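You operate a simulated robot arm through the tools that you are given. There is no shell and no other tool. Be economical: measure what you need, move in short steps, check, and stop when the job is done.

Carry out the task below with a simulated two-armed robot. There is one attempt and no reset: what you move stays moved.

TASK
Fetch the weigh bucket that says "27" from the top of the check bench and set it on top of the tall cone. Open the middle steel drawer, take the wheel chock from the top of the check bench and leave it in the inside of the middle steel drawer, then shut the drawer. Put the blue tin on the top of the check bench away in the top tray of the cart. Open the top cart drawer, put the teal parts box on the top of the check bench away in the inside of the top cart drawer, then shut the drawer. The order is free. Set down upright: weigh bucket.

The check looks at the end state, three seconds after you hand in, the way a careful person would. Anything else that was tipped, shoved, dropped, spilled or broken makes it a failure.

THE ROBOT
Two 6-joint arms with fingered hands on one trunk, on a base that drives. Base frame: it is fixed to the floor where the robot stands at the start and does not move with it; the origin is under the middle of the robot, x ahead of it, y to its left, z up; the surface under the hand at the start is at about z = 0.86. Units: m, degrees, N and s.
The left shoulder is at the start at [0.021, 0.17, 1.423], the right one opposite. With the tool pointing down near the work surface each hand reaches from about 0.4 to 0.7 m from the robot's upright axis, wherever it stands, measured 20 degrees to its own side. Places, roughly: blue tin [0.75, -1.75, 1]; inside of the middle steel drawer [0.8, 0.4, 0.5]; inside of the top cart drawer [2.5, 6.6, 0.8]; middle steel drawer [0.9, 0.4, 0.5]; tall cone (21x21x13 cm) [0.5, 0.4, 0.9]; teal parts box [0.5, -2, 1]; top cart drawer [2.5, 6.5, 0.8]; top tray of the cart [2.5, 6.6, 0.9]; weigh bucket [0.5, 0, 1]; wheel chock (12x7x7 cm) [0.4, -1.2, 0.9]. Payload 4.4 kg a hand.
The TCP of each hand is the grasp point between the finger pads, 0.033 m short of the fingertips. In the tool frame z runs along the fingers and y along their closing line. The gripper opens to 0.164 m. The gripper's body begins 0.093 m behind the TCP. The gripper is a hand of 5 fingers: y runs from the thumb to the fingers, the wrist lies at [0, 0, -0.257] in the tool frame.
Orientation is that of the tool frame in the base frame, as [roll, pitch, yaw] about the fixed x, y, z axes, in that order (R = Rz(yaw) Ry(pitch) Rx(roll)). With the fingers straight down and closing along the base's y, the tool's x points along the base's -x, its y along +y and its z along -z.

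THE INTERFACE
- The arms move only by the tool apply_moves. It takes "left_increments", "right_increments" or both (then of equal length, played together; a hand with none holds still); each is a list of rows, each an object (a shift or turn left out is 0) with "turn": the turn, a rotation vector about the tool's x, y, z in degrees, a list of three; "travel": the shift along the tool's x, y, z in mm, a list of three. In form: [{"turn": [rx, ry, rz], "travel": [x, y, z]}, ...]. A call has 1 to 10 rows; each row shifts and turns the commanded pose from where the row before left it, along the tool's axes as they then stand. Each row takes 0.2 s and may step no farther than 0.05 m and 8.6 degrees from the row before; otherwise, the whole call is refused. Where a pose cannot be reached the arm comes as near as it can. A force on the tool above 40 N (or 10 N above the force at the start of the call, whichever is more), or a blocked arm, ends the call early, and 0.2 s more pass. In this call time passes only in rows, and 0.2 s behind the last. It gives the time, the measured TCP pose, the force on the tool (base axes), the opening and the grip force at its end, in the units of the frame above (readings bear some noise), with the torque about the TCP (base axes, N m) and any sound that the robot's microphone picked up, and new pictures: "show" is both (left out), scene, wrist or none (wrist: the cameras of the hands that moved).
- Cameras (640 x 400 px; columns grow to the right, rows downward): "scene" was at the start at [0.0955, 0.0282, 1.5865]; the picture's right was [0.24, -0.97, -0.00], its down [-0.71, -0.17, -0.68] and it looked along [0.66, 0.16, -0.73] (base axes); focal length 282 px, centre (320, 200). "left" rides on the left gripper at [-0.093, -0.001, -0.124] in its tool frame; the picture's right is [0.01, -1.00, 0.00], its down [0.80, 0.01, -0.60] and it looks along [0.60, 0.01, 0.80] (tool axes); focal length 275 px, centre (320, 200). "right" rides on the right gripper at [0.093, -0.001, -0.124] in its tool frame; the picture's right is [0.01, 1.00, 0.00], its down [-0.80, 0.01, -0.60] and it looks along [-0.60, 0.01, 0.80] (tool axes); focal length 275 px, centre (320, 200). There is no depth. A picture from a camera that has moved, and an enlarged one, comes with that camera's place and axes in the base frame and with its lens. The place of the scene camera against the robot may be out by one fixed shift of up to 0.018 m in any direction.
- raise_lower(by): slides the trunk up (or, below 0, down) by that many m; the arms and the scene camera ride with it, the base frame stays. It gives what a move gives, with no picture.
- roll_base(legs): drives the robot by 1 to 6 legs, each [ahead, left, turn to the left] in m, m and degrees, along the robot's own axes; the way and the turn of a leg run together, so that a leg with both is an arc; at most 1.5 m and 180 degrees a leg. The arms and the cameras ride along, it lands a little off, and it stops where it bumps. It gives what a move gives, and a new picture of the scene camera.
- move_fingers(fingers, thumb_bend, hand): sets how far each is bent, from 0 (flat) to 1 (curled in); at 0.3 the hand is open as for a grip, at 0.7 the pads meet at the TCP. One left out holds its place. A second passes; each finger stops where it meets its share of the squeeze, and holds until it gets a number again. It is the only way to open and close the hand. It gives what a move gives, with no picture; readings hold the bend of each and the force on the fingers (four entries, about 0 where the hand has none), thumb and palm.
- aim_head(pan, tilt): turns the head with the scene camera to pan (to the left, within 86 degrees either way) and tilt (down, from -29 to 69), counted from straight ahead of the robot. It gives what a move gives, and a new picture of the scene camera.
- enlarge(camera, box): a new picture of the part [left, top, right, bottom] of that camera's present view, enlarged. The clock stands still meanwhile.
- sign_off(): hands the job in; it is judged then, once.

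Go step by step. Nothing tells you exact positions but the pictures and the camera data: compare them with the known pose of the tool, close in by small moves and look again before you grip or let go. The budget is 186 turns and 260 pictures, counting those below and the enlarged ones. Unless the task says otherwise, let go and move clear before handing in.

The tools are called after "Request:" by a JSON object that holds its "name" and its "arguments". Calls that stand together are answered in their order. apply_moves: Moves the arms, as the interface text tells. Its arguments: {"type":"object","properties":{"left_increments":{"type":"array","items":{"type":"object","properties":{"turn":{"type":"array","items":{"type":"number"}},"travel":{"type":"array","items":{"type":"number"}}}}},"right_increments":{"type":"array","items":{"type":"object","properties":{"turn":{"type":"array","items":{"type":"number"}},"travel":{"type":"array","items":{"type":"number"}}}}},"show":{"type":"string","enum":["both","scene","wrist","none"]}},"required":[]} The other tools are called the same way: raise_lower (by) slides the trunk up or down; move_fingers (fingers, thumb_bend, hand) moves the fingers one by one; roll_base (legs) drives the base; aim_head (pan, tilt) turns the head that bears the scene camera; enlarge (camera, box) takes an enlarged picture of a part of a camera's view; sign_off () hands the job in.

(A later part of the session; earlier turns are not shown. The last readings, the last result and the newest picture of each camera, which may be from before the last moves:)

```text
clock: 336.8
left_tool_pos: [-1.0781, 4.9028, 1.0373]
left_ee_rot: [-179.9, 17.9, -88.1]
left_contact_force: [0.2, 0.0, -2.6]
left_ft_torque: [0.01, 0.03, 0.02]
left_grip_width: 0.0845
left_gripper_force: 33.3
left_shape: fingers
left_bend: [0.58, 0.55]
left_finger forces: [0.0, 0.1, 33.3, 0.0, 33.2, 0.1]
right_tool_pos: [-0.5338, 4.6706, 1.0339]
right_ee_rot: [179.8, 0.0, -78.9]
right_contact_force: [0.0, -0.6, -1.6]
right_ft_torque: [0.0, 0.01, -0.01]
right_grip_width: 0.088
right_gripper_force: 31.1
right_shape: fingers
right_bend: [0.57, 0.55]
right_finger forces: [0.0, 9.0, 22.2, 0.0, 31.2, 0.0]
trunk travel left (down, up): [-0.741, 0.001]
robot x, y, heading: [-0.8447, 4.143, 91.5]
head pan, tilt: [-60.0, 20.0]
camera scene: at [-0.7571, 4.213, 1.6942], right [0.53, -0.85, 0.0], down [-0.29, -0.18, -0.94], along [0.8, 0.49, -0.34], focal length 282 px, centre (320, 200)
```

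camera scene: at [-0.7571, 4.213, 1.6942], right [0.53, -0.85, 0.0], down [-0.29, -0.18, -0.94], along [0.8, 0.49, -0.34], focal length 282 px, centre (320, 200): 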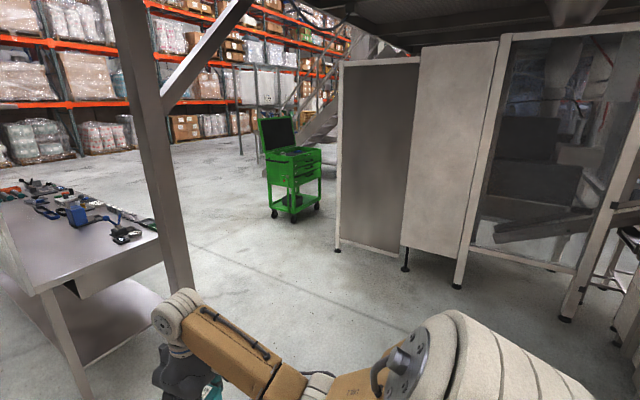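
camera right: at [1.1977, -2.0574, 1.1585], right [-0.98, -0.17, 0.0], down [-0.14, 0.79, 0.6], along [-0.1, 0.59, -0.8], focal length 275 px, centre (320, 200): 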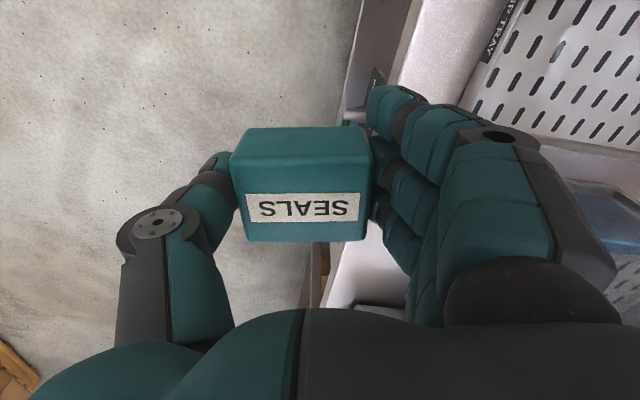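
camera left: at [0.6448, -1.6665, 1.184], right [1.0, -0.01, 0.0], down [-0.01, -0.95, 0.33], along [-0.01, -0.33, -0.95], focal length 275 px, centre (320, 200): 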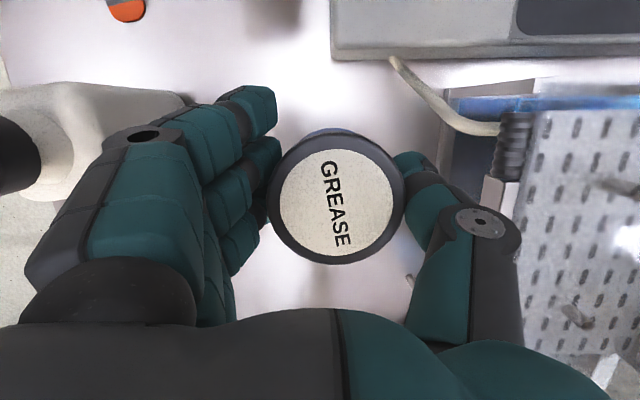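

Request:
{"name": "roll_base", "arguments": {"legs": [[0, 0, -1.5], [0.7, 0, 0], [0, -1.5, 0]]}}

Request:
{"name": "aim_head", "arguments": {"pan": -45, "tilt": 25}}

Request:
{"name": "enlarge", "arguments": {"camera": "scene", "box": [200, 80, 440, 260]}}

```text
clock: 345.3
left_tool_pos: [-0.1514, 5.6063, 1.0373]
left_ee_rot: [178.6, 17.5, -90.0]
left_contact_force: [-20.2, -3.3, -4.1]
left_ft_torque: [0.1, -0.65, -0.44]
left_grip_width: 0.0842
left_gripper_force: 46.9
left_shape: fingers
left_bend: [0.58, 0.55]
left_finger forces: [0.0, 0.0, 36.7, 0.0, 57.3, 0.0]
right_tool_pos: [0.4031, 5.3562, 1.0309]
right_ee_rot: [179.6, -0.1, -80.9]
right_contact_force: [3.3, -0.1, -2.8]
right_ft_torque: [0.0, 0.27, 0.04]
right_grip_width: 0.0883
right_gripper_force: 30.9
right_shape: fingers
right_bend: [0.57, 0.55]
right_finger forces: [0.1, 9.1, 22.2, 0.1, 31.5, 0.1]
trunk travel left (down, up): [-0.741, 0.001]
robot x, y, heading: [0.0709, 4.8422, 89.8]
head pan, tilt: [-60.0, 20.0]
stopped in leg 3: the force on the tool passed its limit at 59 N (the readings are from after the stop); the commanded pose is now the measured one
camera scene: at [0.1658, 4.9083, 1.6938], right [0.49, -0.87, 0.0], down [-0.3, -0.17, -0.94], along [0.82, 0.46, -0.35], focal length 282 px, centre (320, 200)
```

scene: 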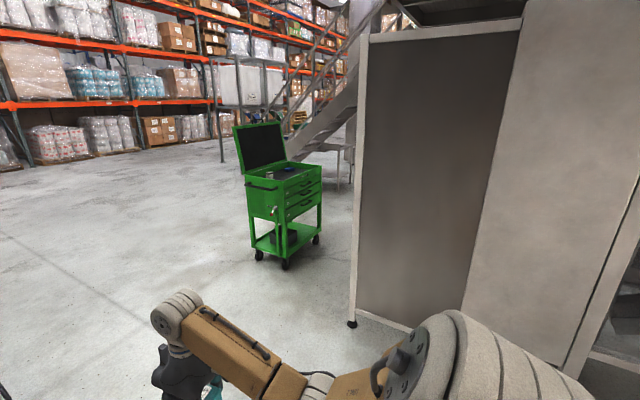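

```text
clock: 346.0
left_tool_pos: [-0.1511, 5.6079, 1.0364]
left_ee_rot: [179.3, 17.7, -90.1]
left_contact_force: [-13.5, -1.3, -3.2]
left_ft_torque: [0.04, -0.36, -0.28]
left_grip_width: 0.0843
left_gripper_force: 42.0
left_shape: fingers
left_bend: [0.58, 0.55]
left_finger forces: [0.0, 0.0, 35.2, 0.1, 49.0, 0.0]
right_tool_pos: [0.3971, 5.3552, 1.0345]
right_ee_rot: [179.9, 0.1, -80.9]
right_contact_force: [-0.6, -0.2, -1.5]
right_ft_torque: [-0.02, 0.07, 0.01]
right_grip_width: 0.0882
right_gripper_force: 31.2
right_shape: fingers
right_bend: [0.57, 0.55]
right_finger forces: [0.1, 9.1, 22.2, 0.0, 31.3, 0.1]
trunk travel left (down, up): [-0.741, 0.001]
robot x, y, heading: [0.069, 4.8384, 89.2]
head pan, tilt: [-45.0, 25.0]
camera scene: at [0.1421, 4.9265, 1.6862], right [0.7, -0.71, 0.0], down [-0.3, -0.3, -0.91], along [0.65, 0.63, -0.42], focal length 282 px, centre (320, 200)
```

scene: 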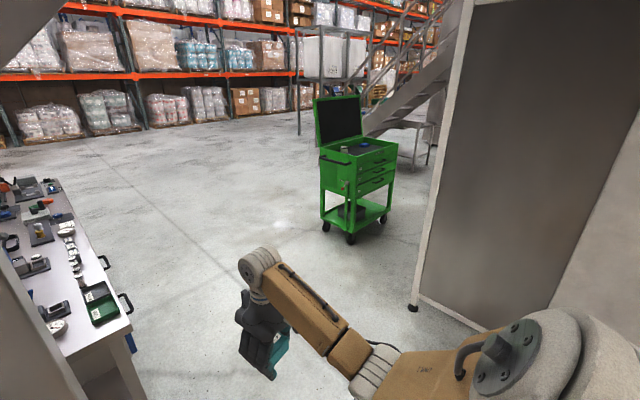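

```text
2.22 times, centred on (320, 170) of scene
camera zoom: at [0.1421, 4.9265, 1.6862], right [0.7, -0.71, 0.0], down [-0.3, -0.3, -0.91], along [0.65, 0.63, -0.42], focal length 626 px, centre (320, 267)
```

zoom: 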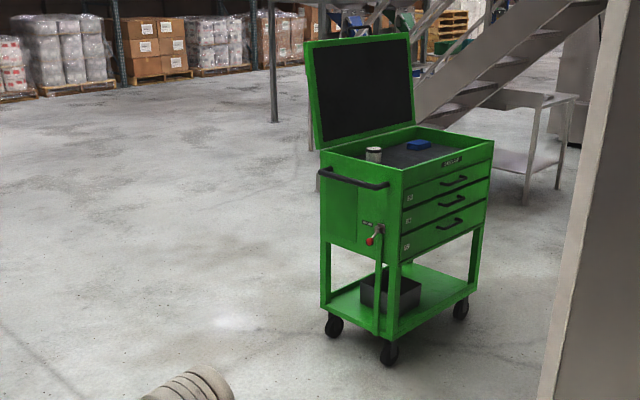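

My left hand touched the column; I'll ease away from it and check the tin.

Request:
{"name": "roll_base", "arguments": {"legs": [[0, 0.08, 0], [-0.5, 0, 0]]}}

Request:
{"name": "apply_moves", "arguments": {"left_increments": [{"travel": [0, 0, 0]}], "show": "wrist"}}

```text
clock: 349.6
left_tool_pos: [-0.2323, 5.1062, 1.038]
left_ee_rot: [179.4, 17.8, -90.1]
left_contact_force: [-0.3, -0.5, -2.4]
left_ft_torque: [0.01, 0.0, -0.01]
left_grip_width: 0.0843
left_gripper_force: 32.9
left_shape: fingers
left_bend: [0.58, 0.55]
left_finger forces: [0.1, 0.0, 32.8, 0.0, 32.8, 0.0]
right_tool_pos: [0.3154, 4.8577, 1.0356]
right_ee_rot: [179.8, 0.1, -80.8]
right_contact_force: [0.0, -0.1, -1.5]
right_ft_torque: [-0.01, 0.0, -0.01]
right_grip_width: 0.0882
right_gripper_force: 31.4
right_shape: fingers
right_bend: [0.57, 0.55]
right_finger forces: [0.0, 9.1, 22.2, 0.0, 31.2, 0.0]
trunk travel left (down, up): [-0.741, 0.001]
robot x, y, heading: [-0.0096, 4.342, 89.6]
head pan, tilt: [-45.0, 25.0]
camera scene: at [0.0607, 4.4263, 1.6861], right [0.7, -0.71, 0.0], down [-0.3, -0.3, -0.91], along [0.64, 0.64, -0.42], focal length 282 px, centre (320, 200)
```

scene: 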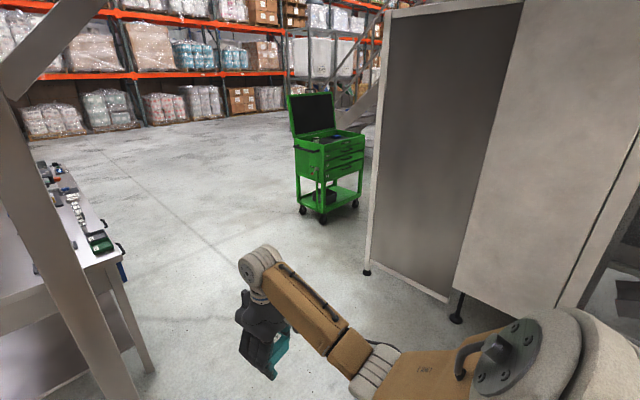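

```text
clock: 350.0
left_tool_pos: [-0.233, 5.1072, 1.0362]
left_ee_rot: [179.3, 17.7, -90.1]
left_contact_force: [0.0, 1.5, -2.5]
left_ft_torque: [0.02, 0.01, 0.02]
left_grip_width: 0.0845
left_gripper_force: 32.9
left_shape: fingers
left_bend: [0.58, 0.55]
left_finger forces: [0.0, 0.0, 32.8, 0.0, 32.8, 0.1]
right_tool_pos: [0.3133, 4.8575, 1.0334]
right_ee_rot: [179.8, -0.1, -80.8]
right_contact_force: [0.1, -0.2, -1.8]
right_ft_torque: [-0.02, 0.0, 0.01]
right_grip_width: 0.0882
right_gripper_force: 31.5
right_shape: fingers
right_bend: [0.57, 0.55]
right_finger forces: [0.0, 9.1, 22.3, 0.0, 31.3, 0.1]
trunk travel left (down, up): [-0.741, 0.001]
robot x, y, heading: [-0.0138, 4.3399, 89.7]
head pan, tilt: [-45.0, 25.0]
camera left: at [-0.2298, 5.1578, 1.1835], right [1.0, -0.01, -0.02], down [0.0, -0.94, 0.33], along [-0.02, -0.33, -0.94], focal length 275 px, centre (320, 200)
```

left: 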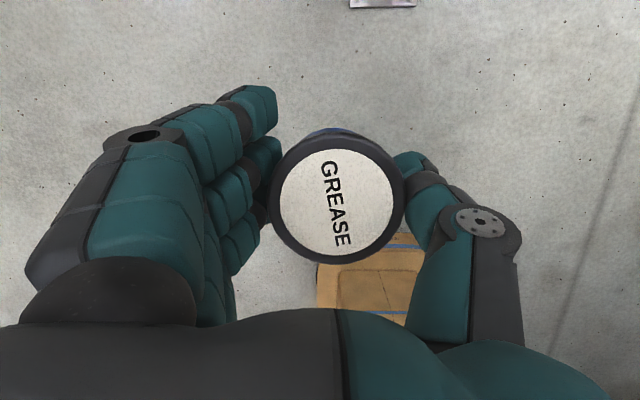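

Tin is still firmly held. I'll route around into the free area left of the cart.

Request:
{"name": "roll_base", "arguments": {"legs": [[0, -1.1, 0], [1.45, 0, 0]]}}

Request:
{"name": "aim_head", "arguments": {"pan": -50, "tilt": 35}}

```text
clock: 362.4
left_tool_pos: [0.8891, 6.5365, 1.037]
left_ee_rot: [179.3, 17.8, -90.3]
left_contact_force: [0.8, 0.2, -3.4]
left_ft_torque: [0.02, 0.04, 0.0]
left_grip_width: 0.0844
left_gripper_force: 32.4
left_shape: fingers
left_bend: [0.58, 0.55]
left_finger forces: [0.0, 0.0, 32.7, 0.0, 32.8, 0.1]
right_tool_pos: [1.4348, 6.2858, 1.0341]
right_ee_rot: [179.8, 0.2, -81.0]
right_contact_force: [-0.8, 0.1, -2.1]
right_ft_torque: [-0.03, -0.01, 0.0]
right_grip_width: 0.0879
right_gripper_force: 31.4
right_shape: fingers
right_bend: [0.57, 0.55]
right_finger forces: [0.1, 9.3, 22.1, 0.0, 31.3, 0.1]
trunk travel left (down, up): [-0.741, 0.001]
robot x, y, heading: [1.105, 5.7705, 89.5]
head pan, tilt: [-45.0, 25.0]
camera scene: at [1.1797, 5.8556, 1.6861], right [0.7, -0.71, 0.0], down [-0.3, -0.3, -0.91], along [0.65, 0.63, -0.42], focal length 282 px, centre (320, 200)
```

scene: 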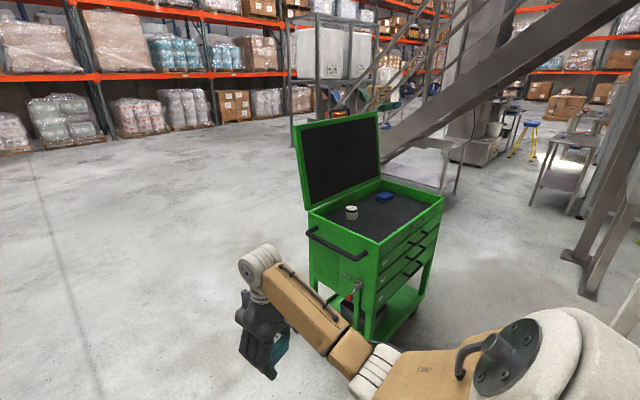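

```text
clock: 363.1
left_tool_pos: [0.889, 6.5356, 1.0381]
left_ee_rot: [179.3, 17.6, -90.4]
left_contact_force: [0.3, -0.3, -3.3]
left_ft_torque: [-0.02, 0.05, 0.03]
left_grip_width: 0.0844
left_gripper_force: 32.9
left_shape: fingers
left_bend: [0.58, 0.55]
left_finger forces: [0.1, 0.0, 32.7, 0.1, 32.7, 0.0]
right_tool_pos: [1.4343, 6.2849, 1.0345]
right_ee_rot: [179.8, 0.1, -81.0]
right_contact_force: [-0.7, 0.5, -1.3]
right_ft_torque: [-0.01, 0.0, -0.02]
right_grip_width: 0.0883
right_gripper_force: 31.3
right_shape: fingers
right_bend: [0.57, 0.55]
right_finger forces: [0.0, 9.3, 22.1, 0.1, 31.3, 0.1]
trunk travel left (down, up): [-0.741, 0.001]
robot x, y, heading: [1.1052, 5.7687, 89.5]
head pan, tilt: [-50.0, 35.0]
camera scene: at [1.1819, 5.8468, 1.6704], right [0.64, -0.77, 0.0], down [-0.44, -0.36, -0.82], along [0.63, 0.52, -0.57], focal length 282 px, centre (320, 200)
```

scene: 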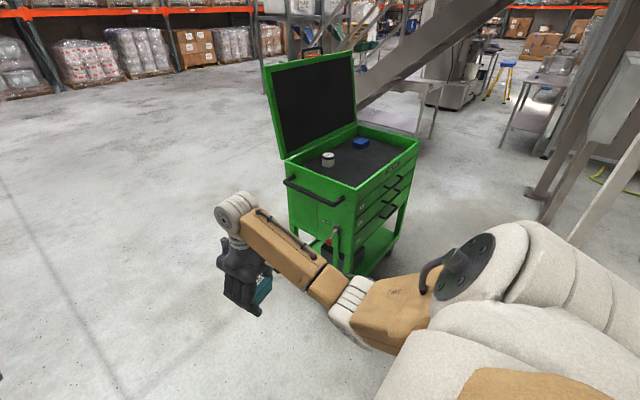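

Request:
{"name": "roll_base", "arguments": {"legs": [[0.28, -0.2, 0], [0, 0, -59.5]]}}

Request:
{"name": "aim_head", "arguments": {"pan": 10, "tilt": 40}}

```text
clock: 368.0
left_tool_pos: [1.8625, 6.6166, 1.0369]
left_ee_rot: [179.3, 17.7, -150.3]
left_contact_force: [0.8, -0.6, -2.1]
left_ft_torque: [0.01, 0.0, 0.01]
left_grip_width: 0.0845
left_gripper_force: 32.3
left_shape: fingers
left_bend: [0.58, 0.55]
left_finger forces: [0.0, 0.0, 32.6, 0.0, 32.6, 0.1]
right_tool_pos: [1.9191, 6.0175, 1.0343]
right_ee_rot: [179.9, 0.1, -140.9]
right_contact_force: [0.3, -0.9, -1.7]
right_ft_torque: [0.03, 0.0, 0.04]
right_grip_width: 0.0882
right_gripper_force: 29.9
right_shape: fingers
right_bend: [0.57, 0.55]
right_finger forces: [0.0, 9.0, 21.3, 0.1, 30.1, 0.0]
trunk travel left (down, up): [-0.741, 0.001]
robot x, y, heading: [1.3087, 6.0448, 29.4]
head pan, tilt: [-50.0, 35.0]
camera scene: at [1.4094, 6.0279, 1.6703], right [-0.35, -0.94, 0.0], down [-0.54, 0.2, -0.82], along [0.77, -0.29, -0.57], focal length 282 px, centre (320, 200)
```

scene: 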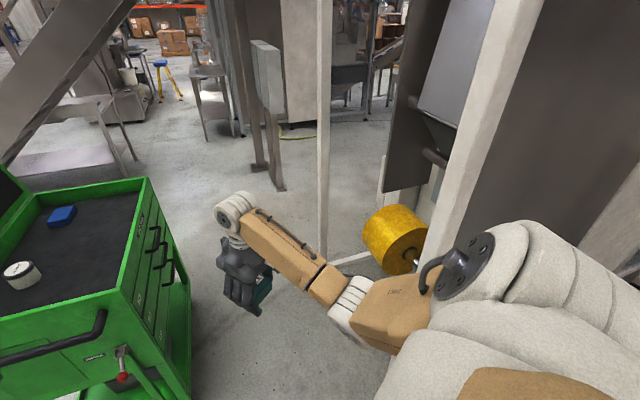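

```text
clock: 369.3
left_tool_pos: [1.8633, 6.6172, 1.037]
left_ee_rot: [179.3, 17.7, -150.2]
left_contact_force: [0.6, -0.2, -2.5]
left_ft_torque: [0.05, 0.02, -0.01]
left_grip_width: 0.0845
left_gripper_force: 33.0
left_shape: fingers
left_bend: [0.58, 0.55]
left_finger forces: [0.1, 0.0, 32.7, 0.1, 32.6, 0.0]
right_tool_pos: [1.9192, 6.0186, 1.0333]
right_ee_rot: [179.8, 0.1, -140.9]
right_contact_force: [-0.4, 0.3, -0.5]
right_ft_torque: [0.01, 0.04, 0.01]
right_grip_width: 0.0879
right_gripper_force: 30.0
right_shape: fingers
right_bend: [0.57, 0.55]
right_finger forces: [0.0, 8.9, 21.2, 0.0, 30.2, 0.0]
trunk travel left (down, up): [-0.741, 0.001]
robot x, y, heading: [1.3127, 6.0438, 29.4]
head pan, tilt: [10.0, 40.0]
camera scene: at [1.3924, 6.113, 1.6627], right [0.64, -0.77, 0.0], down [-0.5, -0.41, -0.77], along [0.59, 0.49, -0.64], focal length 282 px, centre (320, 200)
```

scene: 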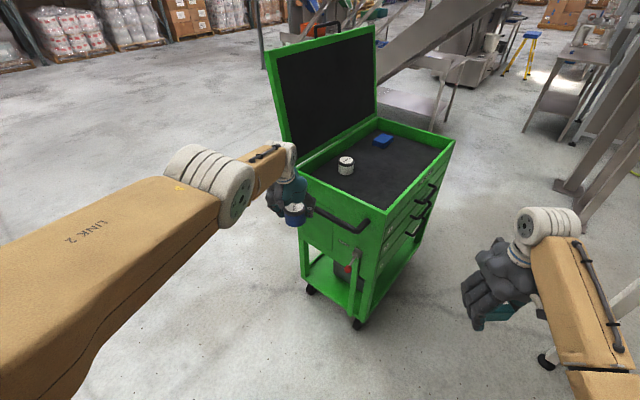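

Request:
{"name": "roll_base", "arguments": {"legs": [[0.17, -0.1, 0]]}}

Request:
{"name": "enlarge", "arguments": {"camera": "scene", "box": [220, 80, 460, 260]}}

Request:
{"name": "enlarge", "arguments": {"camera": "left", "box": [0, 0, 640, 400]}}

```text
clock: 370.9
left_tool_pos: [2.0616, 6.6159, 1.0359]
left_ee_rot: [179.2, 17.7, -150.1]
left_contact_force: [0.7, -0.4, -2.8]
left_ft_torque: [-0.02, 0.04, -0.02]
left_grip_width: 0.0844
left_gripper_force: 32.9
left_shape: fingers
left_bend: [0.58, 0.55]
left_finger forces: [0.0, 0.0, 32.6, 0.0, 32.5, 0.1]
right_tool_pos: [2.1165, 6.0165, 1.0327]
right_ee_rot: [179.9, 0.0, -140.8]
right_contact_force: [0.3, -0.5, -2.4]
right_ft_torque: [0.02, 0.05, 0.02]
right_grip_width: 0.0881
right_gripper_force: 30.2
right_shape: fingers
right_bend: [0.57, 0.55]
right_finger forces: [0.0, 9.0, 21.3, 0.0, 30.2, 0.0]
trunk travel left (down, up): [-0.741, 0.001]
robot x, y, heading: [1.5052, 6.0409, 29.4]
head pan, tilt: [10.0, 40.0]
camera scene: at [1.5916, 6.111, 1.6627], right [0.64, -0.77, 0.0], down [-0.5, -0.41, -0.77], along [0.59, 0.49, -0.64], focal length 282 px, centre (320, 200)
```

scene: 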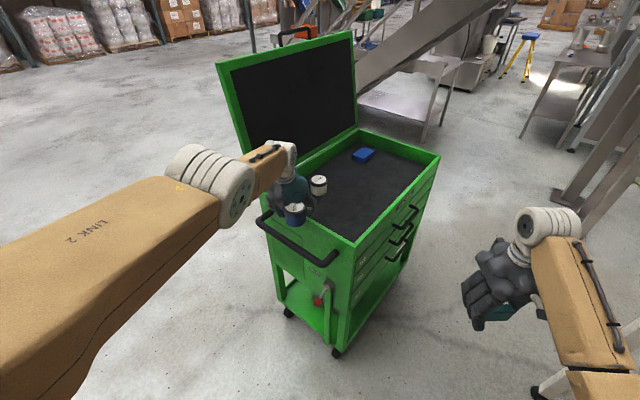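

```text
2.22 times, centred on (340, 170) of scene
camera zoom: at [1.5916, 6.111, 1.6627], right [0.64, -0.77, 0.0], down [-0.5, -0.41, -0.77], along [0.59, 0.49, -0.64], focal length 626 px, centre (276, 267)
```

zoom: 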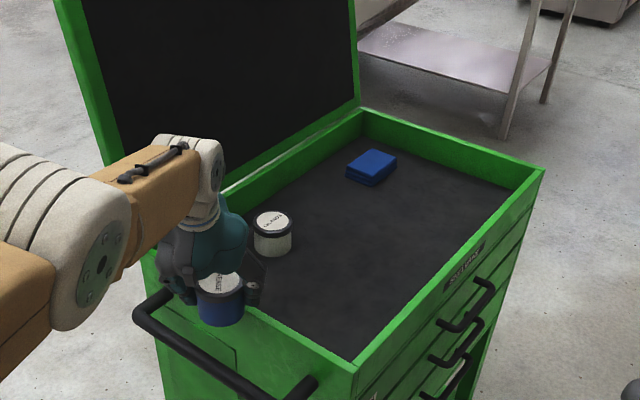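

```text
1.00 times, centred on (320, 200) of left (not enlarged: the box is as wide or as high as the picture)
camera zoom: at [2.107, 6.6387, 1.1836], right [0.49, -0.87, -0.02], down [-0.82, -0.47, 0.33], along [-0.29, -0.15, -0.94], focal length 275 px, centre (320, 200)
```

zoom: 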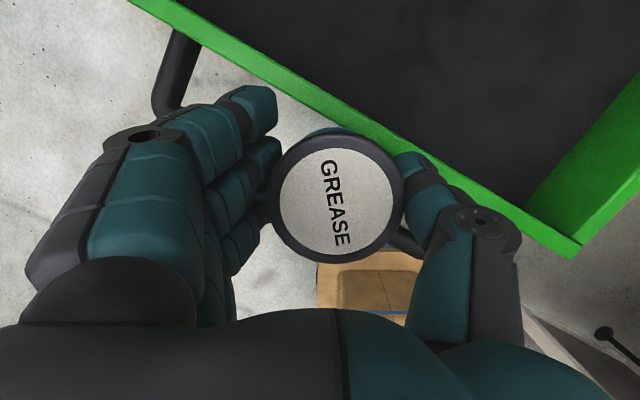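

The cart rim is at z≈0.973, so I need more clearance before crossing; raising the left hand.

Request:
{"name": "apply_moves", "arguments": {"left_increments": [{"travel": [8, 0, -24]}, {"travel": [8, 0, -24]}], "show": "none"}}

```text
clock: 371.5
left_tool_pos: [2.07, 6.6186, 1.0659]
left_ee_rot: [179.3, 17.5, -150.1]
left_contact_force: [0.4, -0.2, -3.0]
left_ft_torque: [0.02, 0.01, 0.03]
left_grip_width: 0.0845
left_gripper_force: 32.2
left_shape: fingers
left_bend: [0.58, 0.55]
left_finger forces: [0.0, 0.0, 32.7, 0.0, 32.7, 0.1]
left hand out of reach, approached as far as the arm can: row 1, 2
right_tool_pos: [2.1182, 6.0166, 1.0341]
right_ee_rot: [179.8, 0.0, -140.9]
right_contact_force: [0.4, -0.6, -2.1]
right_ft_torque: [0.0, 0.02, 0.05]
right_grip_width: 0.088
right_gripper_force: 30.6
right_shape: fingers
right_bend: [0.57, 0.55]
right_finger forces: [0.1, 8.8, 21.3, 0.0, 30.2, 0.0]
trunk travel left (down, up): [-0.741, 0.001]
robot x, y, heading: [1.509, 6.045, 29.6]
head pan, tilt: [10.0, 40.0]
```

Request:
{"name": "roll_base", "arguments": {"legs": [[0.295, -0.17, 0]]}}

Request:
{"name": "enlarge", "arguments": {"camera": "left", "box": [0, 0, 640, 400]}}

```text
clock: 373.7
left_tool_pos: [2.4115, 6.6123, 1.0661]
left_ee_rot: [179.3, 17.5, -150.3]
left_contact_force: [0.1, -0.4, -3.4]
left_ft_torque: [0.01, 0.04, 0.03]
left_grip_width: 0.0842
left_gripper_force: 32.9
left_shape: fingers
left_bend: [0.58, 0.55]
left_finger forces: [0.1, 0.1, 32.6, 0.0, 32.6, 0.0]
right_tool_pos: [2.457, 6.0099, 1.0343]
right_ee_rot: [179.7, 0.0, -141.0]
right_contact_force: [-0.1, -0.1, -1.8]
right_ft_torque: [0.0, 0.04, -0.02]
right_grip_width: 0.088
right_gripper_force: 29.9
right_shape: fingers
right_bend: [0.57, 0.55]
right_finger forces: [0.1, 9.0, 21.3, 0.1, 30.1, 0.1]
trunk travel left (down, up): [-0.741, 0.001]
robot x, y, heading: [1.8505, 6.0393, 29.5]
head pan, tilt: [10.0, 40.0]
camera scene: at [1.9313, 6.1062, 1.6627], right [0.63, -0.77, 0.0], down [-0.5, -0.41, -0.77], along [0.59, 0.49, -0.64], focal length 282 px, centre (320, 200)
```

scene: 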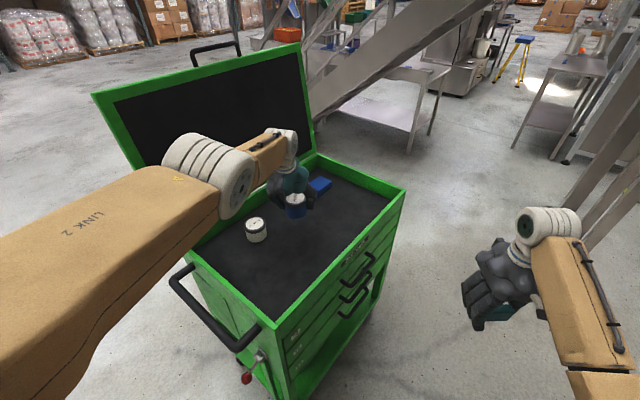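

```text
1.00 times, centred on (320, 200) of left (not enlarged: the box is as wide or as high as the picture)
camera zoom: at [2.4574, 6.635, 1.2126], right [0.49, -0.87, -0.02], down [-0.82, -0.47, 0.33], along [-0.29, -0.15, -0.94], focal length 275 px, centre (320, 200)
```

zoom: 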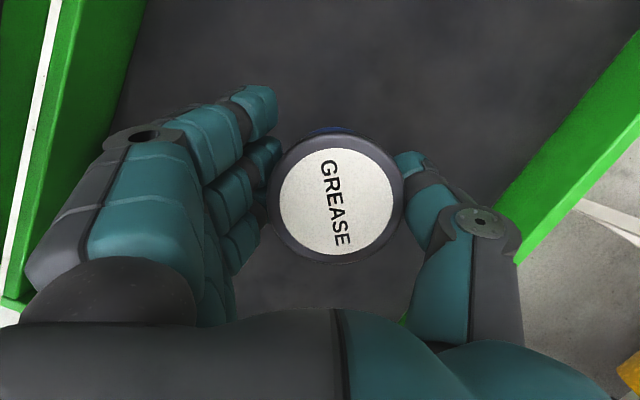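

Request:
{"name": "roll_base", "arguments": {"legs": [[0.074, -0.055, 0]]}}

Request:
{"name": "raise_lower", "arguments": {"by": -0.05}}

Request:
{"name": "apply_moves", "arguments": {"left_increments": [{"travel": [0, 0, 0]}], "show": "both"}}

```text
clock: 374.8
left_tool_pos: [2.503, 6.6017, 1.0655]
left_ee_rot: [179.1, 17.5, -150.2]
left_contact_force: [0.8, 0.7, -2.7]
left_ft_torque: [0.05, 0.04, 0.03]
left_grip_width: 0.0845
left_gripper_force: 32.3
left_shape: fingers
left_bend: [0.58, 0.55]
left_finger forces: [0.1, 0.0, 32.5, 0.0, 32.6, 0.0]
right_tool_pos: [2.5511, 5.9994, 1.0332]
right_ee_rot: [179.7, -0.1, -141.0]
right_contact_force: [0.0, 0.1, -1.4]
right_ft_torque: [0.01, 0.05, 0.02]
right_grip_width: 0.088
right_gripper_force: 30.5
right_shape: fingers
right_bend: [0.57, 0.55]
right_finger forces: [0.2, 9.0, 21.3, 0.0, 30.3, 0.0]
trunk travel left (down, up): [-0.741, 0.001]
robot x, y, heading: [1.9376, 6.026, 29.3]
head pan, tilt: [10.0, 40.0]
camera scene: at [2.0239, 6.0953, 1.6626], right [0.64, -0.77, 0.0], down [-0.5, -0.41, -0.77], along [0.59, 0.49, -0.64], focal length 282 px, centre (320, 200)
```

scene: 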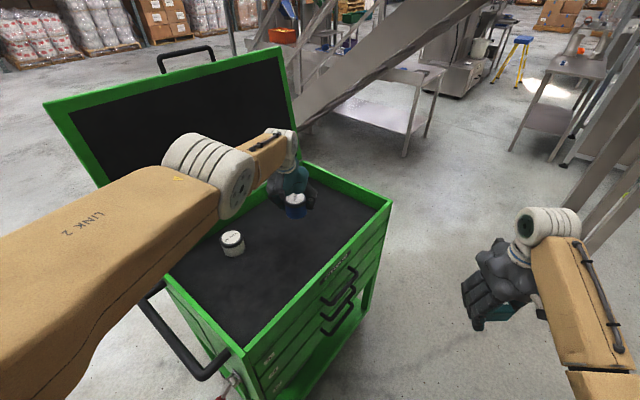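

```text
clock: 375.8
left_tool_pos: [2.5022, 6.6018, 1.0173]
left_ee_rot: [179.3, 17.6, -150.2]
left_contact_force: [-0.6, 0.4, -2.8]
left_ft_torque: [0.02, 0.05, 0.01]
left_grip_width: 0.0842
left_gripper_force: 32.2
left_shape: fingers
left_bend: [0.58, 0.55]
left_finger forces: [0.1, 0.0, 32.6, 0.0, 32.6, 0.0]
right_tool_pos: [2.5486, 5.9999, 0.9849]
right_ee_rot: [179.9, 0.1, -141.0]
right_contact_force: [0.4, 0.6, -2.2]
right_ft_torque: [0.0, -0.02, 0.0]
right_grip_width: 0.0878
right_gripper_force: 31.2
right_shape: fingers
right_bend: [0.57, 0.55]
right_finger forces: [0.1, 8.9, 21.2, 0.0, 30.2, 0.0]
trunk travel left (down, up): [-0.691, 0.051]
robot x, y, heading: [1.9407, 6.0277, 29.6]
head pan, tilt: [10.0, 40.0]
```

```text
clock: 376.2
left_tool_pos: [2.502, 6.6018, 1.0165]
left_ee_rot: [179.4, 17.5, -150.3]
left_contact_force: [-0.7, 0.5, -3.1]
left_ft_torque: [0.02, -0.01, 0.0]
left_grip_width: 0.0842
left_gripper_force: 32.7
left_shape: fingers
left_bend: [0.58, 0.55]
left_finger forces: [0.1, 0.0, 32.6, 0.1, 32.6, 0.0]
right_tool_pos: [2.5489, 5.9995, 0.9843]
right_ee_rot: [179.8, 0.1, -140.9]
right_contact_force: [0.0, -0.4, -0.9]
right_ft_torque: [0.0, 0.01, -0.01]
right_grip_width: 0.0881
right_gripper_force: 30.2
right_shape: fingers
right_bend: [0.57, 0.55]
right_finger forces: [0.1, 9.1, 21.3, 0.0, 30.3, 0.0]
trunk travel left (down, up): [-0.691, 0.051]
robot x, y, heading: [1.9393, 6.0293, 29.5]
head pan, tilt: [10.0, 40.0]
camera scene: at [2.0221, 6.0957, 1.6127], right [0.64, -0.77, 0.0], down [-0.5, -0.41, -0.77], along [0.59, 0.49, -0.64], focal length 282 px, centre (320, 200)
camera left: at [2.5478, 6.6249, 1.1626], right [0.49, -0.87, -0.02], down [-0.82, -0.47, 0.33], along [-0.29, -0.15, -0.94], focal length 275 px, centre (320, 200)
```

scene: 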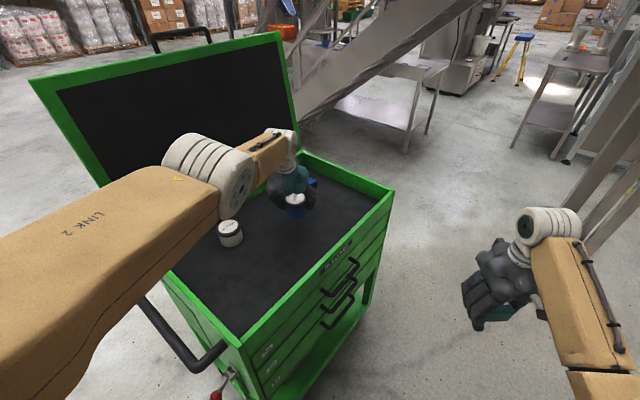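
left: 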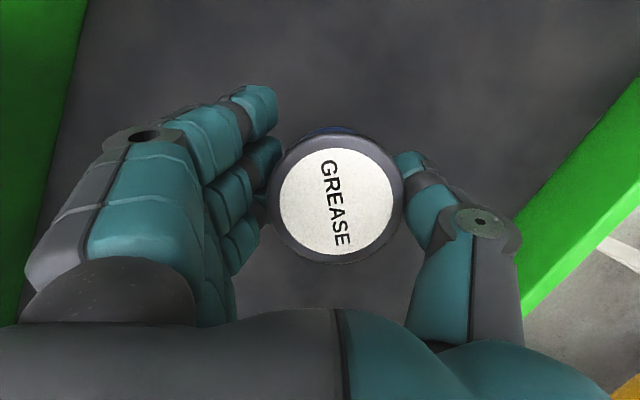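

Request:
{"name": "raise_lower", "arguments": {"by": -0.025}}

Request:
{"name": "raise_lower", "arguments": {"by": -0.012}}

Request:
{"name": "enlarge", "arguments": {"camera": "scene", "box": [180, 120, 420, 300]}}

```text
clock: 376.9
left_tool_pos: [2.503, 6.601, 0.9915]
left_ee_rot: [179.3, 17.5, -150.2]
left_contact_force: [0.5, -0.3, -2.7]
left_ft_torque: [0.05, 0.01, 0.0]
left_grip_width: 0.0842
left_gripper_force: 32.0
left_shape: fingers
left_bend: [0.58, 0.55]
left_finger forces: [0.1, 0.0, 32.6, 0.1, 32.7, 0.0]
right_tool_pos: [2.5487, 6.0007, 0.9602]
right_ee_rot: [179.8, 0.2, -141.0]
right_contact_force: [0.8, 0.1, -1.6]
right_ft_torque: [0.04, 0.01, -0.01]
right_grip_width: 0.0877
right_gripper_force: 30.4
right_shape: fingers
right_bend: [0.57, 0.55]
right_finger forces: [0.0, 8.9, 21.4, 0.0, 30.3, 0.0]
trunk travel left (down, up): [-0.666, 0.076]
robot x, y, heading: [1.9401, 6.0269, 29.4]
head pan, tilt: [10.0, 40.0]
```

```text
clock: 377.5
left_tool_pos: [2.5021, 6.6012, 0.9796]
left_ee_rot: [179.3, 17.7, -150.2]
left_contact_force: [0.1, 0.6, -2.3]
left_ft_torque: [0.02, 0.0, -0.01]
left_grip_width: 0.0844
left_gripper_force: 32.7
left_shape: fingers
left_bend: [0.58, 0.55]
left_finger forces: [0.0, 0.0, 32.6, 0.0, 32.6, 0.0]
right_tool_pos: [2.5493, 5.9988, 0.9463]
right_ee_rot: [179.9, 0.1, -141.0]
right_contact_force: [-0.2, -0.1, -1.7]
right_ft_torque: [-0.03, 0.01, 0.01]
right_grip_width: 0.0882
right_gripper_force: 29.7
right_shape: fingers
right_bend: [0.57, 0.55]
right_finger forces: [0.1, 9.0, 21.3, 0.0, 30.3, 0.0]
trunk travel left (down, up): [-0.654, 0.088]
robot x, y, heading: [1.9364, 6.0259, 29.3]
head pan, tilt: [10.0, 40.0]
```

```text
2.22 times, centred on (300, 210) of scene
camera zoom: at [2.0223, 6.0957, 1.5757], right [0.64, -0.77, 0.0], down [-0.5, -0.41, -0.77], along [0.59, 0.49, -0.64], focal length 626 px, centre (364, 178)
```

zoom: 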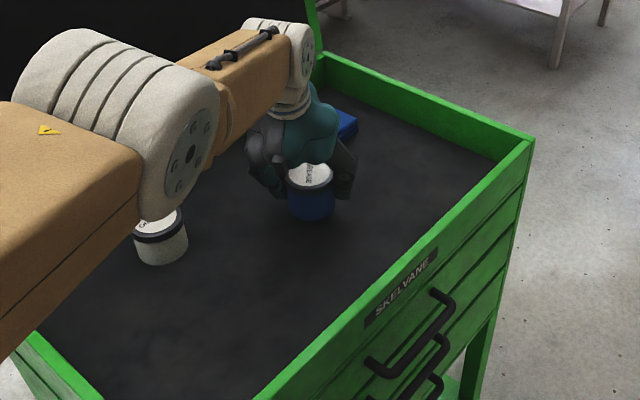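

Request:
{"name": "raise_lower", "arguments": {"by": -0.01}}

Request:
{"name": "raise_lower", "arguments": {"by": -0.008}}

```text
clock: 378.1
left_tool_pos: [2.5024, 6.602, 0.9687]
left_ee_rot: [179.3, 17.5, -150.2]
left_contact_force: [0.7, -0.3, -3.2]
left_ft_torque: [0.02, 0.01, 0.02]
left_grip_width: 0.0847
left_gripper_force: 32.5
left_shape: fingers
left_bend: [0.58, 0.55]
left_finger forces: [0.0, 0.0, 32.7, 0.0, 32.6, 0.1]
right_tool_pos: [2.5489, 5.9989, 0.9378]
right_ee_rot: [179.8, 0.1, -141.1]
right_contact_force: [0.3, -0.6, -1.2]
right_ft_torque: [0.03, -0.02, -0.02]
right_grip_width: 0.0879
right_gripper_force: 30.4
right_shape: fingers
right_bend: [0.57, 0.55]
right_finger forces: [0.1, 9.0, 21.4, 0.0, 30.3, 0.1]
trunk travel left (down, up): [-0.644, 0.098]
robot x, y, heading: [1.9419, 6.0282, 29.2]
head pan, tilt: [10.0, 40.0]
```

```text
clock: 378.6
left_tool_pos: [2.503, 6.6013, 0.9607]
left_ee_rot: [179.4, 17.5, -150.2]
left_contact_force: [0.4, -0.1, -2.7]
left_ft_torque: [0.01, 0.01, -0.01]
left_grip_width: 0.0843
left_gripper_force: 32.7
left_shape: fingers
left_bend: [0.58, 0.55]
left_finger forces: [0.1, 0.0, 32.7, 0.0, 32.5, 0.1]
right_tool_pos: [2.5491, 6.0007, 0.9298]
right_ee_rot: [179.8, 0.1, -141.1]
right_contact_force: [-0.1, 0.0, -1.6]
right_ft_torque: [0.0, -0.01, -0.01]
right_grip_width: 0.0878
right_gripper_force: 30.4
right_shape: fingers
right_bend: [0.57, 0.55]
right_finger forces: [0.0, 9.0, 21.3, 0.0, 30.3, 0.1]
trunk travel left (down, up): [-0.636, 0.106]
robot x, y, heading: [1.9431, 6.0293, 29.4]
head pan, tilt: [10.0, 40.0]
```

Request:
{"name": "raise_lower", "arguments": {"by": -0.008}}

Request:
{"name": "raise_lower", "arguments": {"by": -0.008}}

```text
clock: 379.2
left_tool_pos: [2.5033, 6.6024, 0.9529]
left_ee_rot: [179.3, 17.7, -150.1]
left_contact_force: [0.3, -0.9, 0.6]
left_ft_torque: [0.1, 0.05, 0.04]
left_grip_width: 0.0845
left_gripper_force: 32.9
left_shape: fingers
left_bend: [0.58, 0.55]
left_finger forces: [0.0, 0.1, 32.9, 0.0, 33.4, 0.0]
right_tool_pos: [2.5485, 5.9995, 0.922]
right_ee_rot: [179.8, 0.1, -141.0]
right_contact_force: [1.1, -0.1, -1.2]
right_ft_torque: [-0.01, -0.01, -0.01]
right_grip_width: 0.0882
right_gripper_force: 30.2
right_shape: fingers
right_bend: [0.57, 0.55]
right_finger forces: [0.0, 9.1, 21.4, 0.0, 30.3, 0.0]
trunk travel left (down, up): [-0.628, 0.114]
robot x, y, heading: [1.9419, 6.0251, 29.4]
head pan, tilt: [10.0, 40.0]
```

```text
clock: 379.8
left_tool_pos: [2.5022, 6.6023, 0.9533]
left_ee_rot: [179.2, 18.2, -150.3]
left_contact_force: [-6.2, -0.7, 31.4]
left_ft_torque: [0.41, 1.46, 0.12]
left_grip_width: 0.0846
left_gripper_force: 46.3
left_shape: fingers
left_bend: [0.59, 0.55]
left_finger forces: [0.0, 0.0, 35.3, 22.9, 34.5, 0.0]
right_tool_pos: [2.5472, 5.9975, 0.915]
right_ee_rot: [179.7, 0.2, -141.1]
right_contact_force: [-0.4, 0.5, -2.2]
right_ft_torque: [-0.03, 0.03, 0.0]
right_grip_width: 0.0881
right_gripper_force: 30.5
right_shape: fingers
right_bend: [0.57, 0.55]
right_finger forces: [0.0, 9.0, 21.3, 0.0, 30.2, 0.0]
trunk travel left (down, up): [-0.62, 0.122]
robot x, y, heading: [1.9393, 6.028, 29.4]
head pan, tilt: [10.0, 40.0]
```

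Request:
{"name": "raise_lower", "arguments": {"by": 0.007}}

Request:
{"name": "move_fingers", "arguments": {"hand": "left", "fingers": 0.42, "thumb_bend": 0.4}}

Request:
{"name": "raise_lower", "arguments": {"by": 0.12}}

Request:
{"name": "enlarge", "arguments": {"camera": "left", "box": [0, 0, 640, 400]}}

```text
clock: 380.3
left_tool_pos: [2.5027, 6.6016, 0.9526]
left_ee_rot: [179.2, 17.7, -150.2]
left_contact_force: [3.6, 6.1, 13.5]
left_ft_torque: [0.38, 0.17, -0.11]
left_grip_width: 0.0843
left_gripper_force: 36.7
left_shape: fingers
left_bend: [0.59, 0.55]
left_finger forces: [0.0, 0.1, 36.1, 3.7, 34.1, 0.1]
right_tool_pos: [2.5487, 5.9986, 0.9208]
right_ee_rot: [179.8, 0.1, -141.0]
right_contact_force: [-0.6, 0.6, -1.6]
right_ft_torque: [0.0, 0.0, 0.01]
right_grip_width: 0.0884
right_gripper_force: 30.3
right_shape: fingers
right_bend: [0.57, 0.55]
right_finger forces: [0.0, 9.1, 21.3, 0.0, 30.3, 0.0]
trunk travel left (down, up): [-0.627, 0.115]
robot x, y, heading: [1.9378, 6.0274, 29.4]
head pan, tilt: [10.0, 40.0]
```

```text
clock: 381.3
left_tool_pos: [2.5012, 6.6016, 0.9511]
left_ee_rot: [179.3, 17.4, -150.2]
left_contact_force: [1.0, -0.2, -0.6]
left_ft_torque: [-0.04, -0.03, -0.02]
left_grip_width: 0.1343
left_gripper_force: 0.0
left_shape: fingers
left_bend: [0.42, 0.4]
left_finger forces: [0.1, 0.1, 0.1, 0.1, 0.1, 0.0]
right_tool_pos: [2.5478, 5.9982, 0.921]
right_ee_rot: [179.8, 0.0, -141.0]
right_contact_force: [-0.3, 0.0, -2.0]
right_ft_torque: [0.02, 0.0, 0.01]
right_grip_width: 0.0879
right_gripper_force: 30.5
right_shape: fingers
right_bend: [0.57, 0.55]
right_finger forces: [0.1, 9.0, 21.3, 0.1, 30.3, 0.1]
trunk travel left (down, up): [-0.627, 0.115]
robot x, y, heading: [1.941, 6.0235, 29.2]
head pan, tilt: [10.0, 40.0]
```

```text
clock: 382.8
left_tool_pos: [2.5024, 6.601, 1.0668]
left_ee_rot: [179.2, 17.4, -150.3]
left_contact_force: [0.2, -0.3, -0.2]
left_ft_torque: [0.01, 0.03, -0.01]
left_grip_width: 0.1346
left_gripper_force: 0.1
left_shape: fingers
left_bend: [0.42, 0.4]
left_finger forces: [0.1, 0.0, 0.0, 0.0, 0.0, 0.0]
right_tool_pos: [2.549, 5.9998, 1.0347]
right_ee_rot: [179.8, 0.0, -141.0]
right_contact_force: [0.3, 0.2, -1.6]
right_ft_torque: [0.01, 0.05, -0.01]
right_grip_width: 0.0881
right_gripper_force: 30.2
right_shape: fingers
right_bend: [0.57, 0.55]
right_finger forces: [0.0, 9.0, 21.3, 0.0, 30.3, 0.1]
right hand out of reach, approached as far as the arm can: row 1
trunk travel left (down, up): [-0.742, 0.0]
robot x, y, heading: [1.9394, 6.0265, 29.6]
head pan, tilt: [10.0, 40.0]
```

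```text
1.00 times, centred on (320, 200) of left (not enlarged: the box is as wide or as high as the picture)
camera zoom: at [2.5482, 6.625, 1.2124], right [0.49, -0.87, -0.02], down [-0.82, -0.47, 0.33], along [-0.3, -0.15, -0.94], focal length 275 px, centre (320, 200)
```

zoom: 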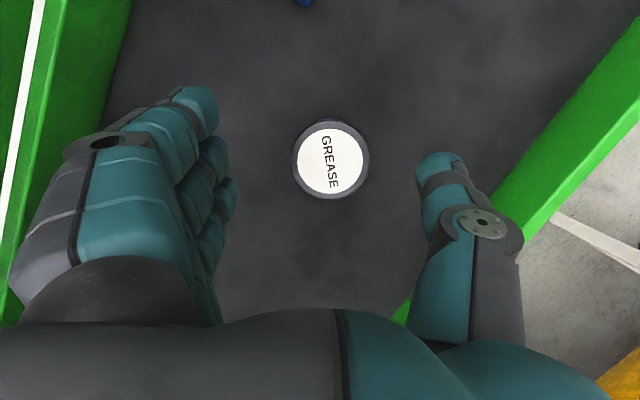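

The tin stands upright in the tray. I'll back off and turn the left hand to point forward for the drawer handle.

Request:
{"name": "roll_base", "arguments": {"legs": [[-0.5, 0.29, 0]]}}

Request:
{"name": "apply_moves", "arguments": {"left_increments": [{"turn": [0, -8.6, 0], "travel": [20, 0, 0]}, {"turn": [0, -8.6, 0], "travel": [20, 0, 0]}, {"turn": [0, -8.6, 0]}, {"turn": [0, -8.6, 0]}, {"turn": [0, -8.6, 0]}, {"turn": [0, -8.6, 0]}, {"turn": [0, -8.6, 0]}, {"turn": [0, -8.6, 0]}, {"turn": [0, -3.7, 0]}], "show": "none"}}

Request:
{"name": "apply_moves", "arguments": {"left_increments": [{"turn": [0, 0, 8.6]}, {"turn": [0, 0, 8.6]}, {"turn": [0, 0, 8.6]}, {"turn": [0, 0, 8.6]}, {"turn": [0, 0, 8.6]}, {"turn": [0, 0, 8.6]}, {"turn": [0, 0, 8.6]}, {"turn": [0, 0, 8.6]}, {"turn": [0, 0, 8.6]}, {"turn": [0, 0, 8.6]}], "show": "none"}}

Request:
{"name": "raise_lower", "arguments": {"by": -0.14}}

```text
clock: 386.1
left_tool_pos: [1.9184, 6.61, 1.0676]
left_ee_rot: [179.2, 17.5, -149.8]
left_contact_force: [-0.1, 0.6, 0.1]
left_ft_torque: [0.04, -0.04, 0.0]
left_grip_width: 0.1346
left_gripper_force: 0.1
left_shape: fingers
left_bend: [0.42, 0.4]
left_finger forces: [0.0, 0.0, 0.0, 0.0, 0.0, 0.0]
right_tool_pos: [1.9697, 6.0085, 1.0351]
right_ee_rot: [179.8, 0.1, -140.6]
right_contact_force: [-0.4, 0.4, -1.5]
right_ft_torque: [0.04, -0.01, 0.01]
right_grip_width: 0.0879
right_gripper_force: 30.5
right_shape: fingers
right_bend: [0.57, 0.55]
right_finger forces: [0.1, 9.0, 21.4, 0.0, 30.3, 0.0]
trunk travel left (down, up): [-0.742, 0.0]
robot x, y, heading: [1.359, 6.0326, 29.5]
head pan, tilt: [10.0, 40.0]
camera scene: at [1.4413, 6.1011, 1.6636], right [0.64, -0.77, 0.0], down [-0.49, -0.41, -0.77], along [0.59, 0.49, -0.64], focal length 282 px, centre (320, 200)
```

scene: 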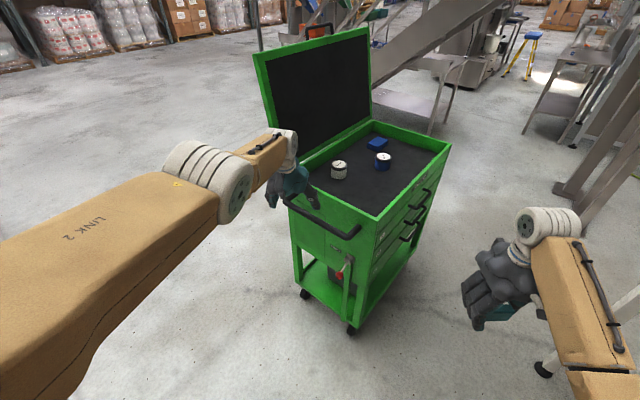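

```text
clock: 388.1
left_tool_pos: [1.9257, 6.6156, 1.0874]
left_ee_rot: [173.7, 83.1, -156.0]
left_contact_force: [-0.4, 0.2, 0.4]
left_ft_torque: [0.02, 0.03, 0.0]
left_grip_width: 0.135
left_gripper_force: 0.0
left_shape: fingers
left_bend: [0.42, 0.4]
left_finger forces: [0.0, 0.0, 0.1, 0.1, 0.0, 0.0]
left hand out of reach, approached as far as the arm can: row 1, 2, 3, 4, 5, 6, 7, 8, 9
right_tool_pos: [1.9688, 6.0089, 1.0358]
right_ee_rot: [179.7, 0.1, -140.6]
right_contact_force: [0.2, 0.2, -1.3]
right_ft_torque: [0.01, 0.0, -0.01]
right_grip_width: 0.088
right_gripper_force: 30.1
right_shape: fingers
right_bend: [0.57, 0.55]
right_finger forces: [0.1, 9.0, 21.1, 0.1, 30.3, 0.0]
trunk travel left (down, up): [-0.742, 0.0]
robot x, y, heading: [1.3606, 6.0322, 29.9]
head pan, tilt: [10.0, 40.0]
```

```text
clock: 390.3
left_tool_pos: [1.9257, 6.6157, 1.0863]
left_ee_rot: [96.6, 3.1, 120.7]
left_contact_force: [-0.2, 0.1, -0.5]
left_ft_torque: [0.02, -0.02, -0.02]
left_grip_width: 0.1348
left_gripper_force: 0.0
left_shape: fingers
left_bend: [0.42, 0.4]
left_finger forces: [0.0, 0.1, 0.0, 0.0, 0.0, 0.0]
right_tool_pos: [1.9698, 6.0082, 1.0347]
right_ee_rot: [179.8, 0.1, -140.6]
right_contact_force: [1.0, -0.1, -2.7]
right_ft_torque: [0.01, -0.01, 0.01]
right_grip_width: 0.0881
right_gripper_force: 30.2
right_shape: fingers
right_bend: [0.57, 0.55]
right_finger forces: [0.0, 8.9, 21.3, 0.1, 30.3, 0.0]
trunk travel left (down, up): [-0.742, 0.0]
robot x, y, heading: [1.3595, 6.0329, 29.9]
head pan, tilt: [10.0, 40.0]
```

```text
clock: 391.9
left_tool_pos: [1.9262, 6.6155, 0.9477]
left_ee_rot: [96.3, 3.3, 120.7]
left_contact_force: [0.2, 0.5, -0.3]
left_ft_torque: [0.02, -0.02, -0.01]
left_grip_width: 0.1349
left_gripper_force: 0.0
left_shape: fingers
left_bend: [0.42, 0.4]
left_finger forces: [0.1, 0.0, 0.1, 0.0, 0.0, 0.0]
right_tool_pos: [1.969, 6.0071, 0.8939]
right_ee_rot: [179.7, 0.1, -140.6]
right_contact_force: [0.5, 0.8, -1.9]
right_ft_torque: [0.02, 0.02, -0.03]
right_grip_width: 0.088
right_gripper_force: 30.8
right_shape: fingers
right_bend: [0.57, 0.55]
right_finger forces: [0.1, 9.0, 21.2, 0.0, 30.3, 0.0]
trunk travel left (down, up): [-0.602, 0.14]
robot x, y, heading: [1.3583, 6.0333, 29.7]
head pan, tilt: [10.0, 40.0]
```

Request:
{"name": "apply_moves", "arguments": {"left_increments": [{"travel": [-42, 0, -20]}, {"travel": [-42, 0, -20]}, {"travel": [-42, 0, -20]}, {"travel": [-42, 0, -20]}, {"travel": [-42, 0, -20]}, {"turn": [-6, 0, 0]}, {"turn": [0, 8.5, 0]}, {"turn": [0, 8.5, 0]}, {"turn": [0, 8.5, 0]}, {"turn": [0, 8.5, 0]}], "show": "none"}}

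```text
clock: 393.0
left_tool_pos: [1.9035, 6.5249, 0.9531]
left_ee_rot: [94.7, -7.8, 123.5]
left_contact_force: [0.3, -0.5, 1.1]
left_ft_torque: [-0.04, -0.02, 0.02]
left_grip_width: 0.1352
left_gripper_force: 0.1
left_shape: fingers
left_bend: [0.42, 0.4]
left_finger forces: [0.0, 0.0, 0.0, 0.0, 0.1, 0.0]
left hand out of reach, approached as far as the arm can: row 5
right_tool_pos: [1.9693, 6.008, 0.8938]
right_ee_rot: [179.8, 0.0, -140.6]
right_contact_force: [0.4, 0.4, -1.9]
right_ft_torque: [0.04, 0.03, 0.03]
right_grip_width: 0.088
right_gripper_force: 29.7
right_shape: fingers
right_bend: [0.57, 0.55]
right_finger forces: [0.1, 9.2, 21.2, 0.0, 30.2, 0.0]
trunk travel left (down, up): [-0.602, 0.14]
robot x, y, heading: [1.3647, 6.0341, 29.8]
head pan, tilt: [10.0, 40.0]
stopped in row 5 (left hand): the arm was blocked; the commanded pose is now the measured one
```

The left arm gets blocked there, so I'll change plan: rest the box briefly in the tray, and use the right hand (better placed) for the drawer. First the left hand goes back to a neutral pose.

Request:
{"name": "apply_moves", "arguments": {"left_increments": [{"travel": [30, 0, 20]}, {"turn": [0, 0, -8.6]}, {"turn": [0, 0, -8.6]}, {"turn": [0, 0, -8.6]}, {"turn": [0, 0, -8.6]}, {"turn": [0, 0, -8.6]}, {"turn": [0, 0, -8.6]}, {"turn": [0, 0, -8.6]}, {"turn": [0, 0, -8.6]}, {"turn": [0, 0, -8.6]}], "show": "none"}}

Request:
{"name": "apply_moves", "arguments": {"left_increments": [{"turn": [0, 8.6, 0]}, {"turn": [0, 8.6, 0]}, {"turn": [0, 8.6, 0]}, {"turn": [0, 8.6, 0]}, {"turn": [0, 8.6, 0]}, {"turn": [0, 8.6, 0]}, {"turn": [0, 8.6, 0]}, {"turn": [0, 8.6, 0]}, {"turn": [0, 8.6, 0]}, {"turn": [0, 8.6, 0]}], "show": "scene"}}

```text
clock: 395.2
left_tool_pos: [1.9028, 6.5596, 0.9555]
left_ee_rot: [103.3, 69.3, 136.5]
left_contact_force: [0.0, -0.8, 0.5]
left_ft_torque: [-0.01, -0.03, -0.01]
left_grip_width: 0.1355
left_gripper_force: 0.0
left_shape: fingers
left_bend: [0.42, 0.4]
left_finger forces: [0.1, 0.0, 0.0, 0.0, 0.1, 0.1]
right_tool_pos: [1.9692, 6.0092, 0.8944]
right_ee_rot: [179.7, 0.1, -140.5]
right_contact_force: [0.3, 0.3, -1.4]
right_ft_torque: [0.01, -0.01, 0.0]
right_grip_width: 0.0881
right_gripper_force: 30.6
right_shape: fingers
right_bend: [0.57, 0.55]
right_finger forces: [0.0, 9.2, 21.2, 0.1, 30.3, 0.1]
trunk travel left (down, up): [-0.602, 0.14]
robot x, y, heading: [1.36, 6.0325, 29.6]
head pan, tilt: [10.0, 40.0]
```

```text
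clock: 397.4
left_tool_pos: [1.8496, 6.5463, 0.9663]
left_ee_rot: [159.7, -1.1, -147.2]
left_contact_force: [0.1, 0.1, -0.5]
left_ft_torque: [0.04, 0.01, 0.02]
left_grip_width: 0.1353
left_gripper_force: 0.1
left_shape: fingers
left_bend: [0.42, 0.4]
left_finger forces: [0.1, 0.1, 0.1, 0.1, 0.0, 0.0]
left hand out of reach, approached as far as the arm can: row 9, 10
right_tool_pos: [1.9682, 6.0091, 0.8949]
right_ee_rot: [179.8, 0.0, -140.6]
right_contact_force: [0.3, -0.3, -0.4]
right_ft_torque: [-0.04, 0.02, -0.02]
right_grip_width: 0.0876
right_gripper_force: 30.3
right_shape: fingers
right_bend: [0.57, 0.55]
right_finger forces: [0.0, 9.1, 21.4, 0.1, 30.4, 0.0]
trunk travel left (down, up): [-0.602, 0.14]
robot x, y, heading: [1.3579, 6.0298, 29.8]
head pan, tilt: [10.0, 40.0]
camera scene: at [1.4433, 6.1019, 1.5235], right [0.64, -0.77, 0.0], down [-0.49, -0.41, -0.77], along [0.59, 0.49, -0.64], focal length 282 px, centre (320, 200)
```

scene: 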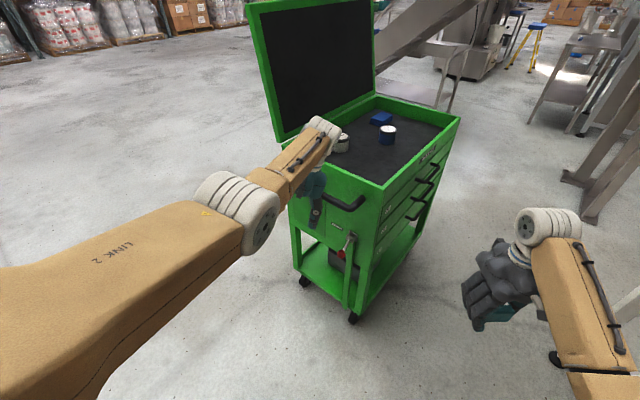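

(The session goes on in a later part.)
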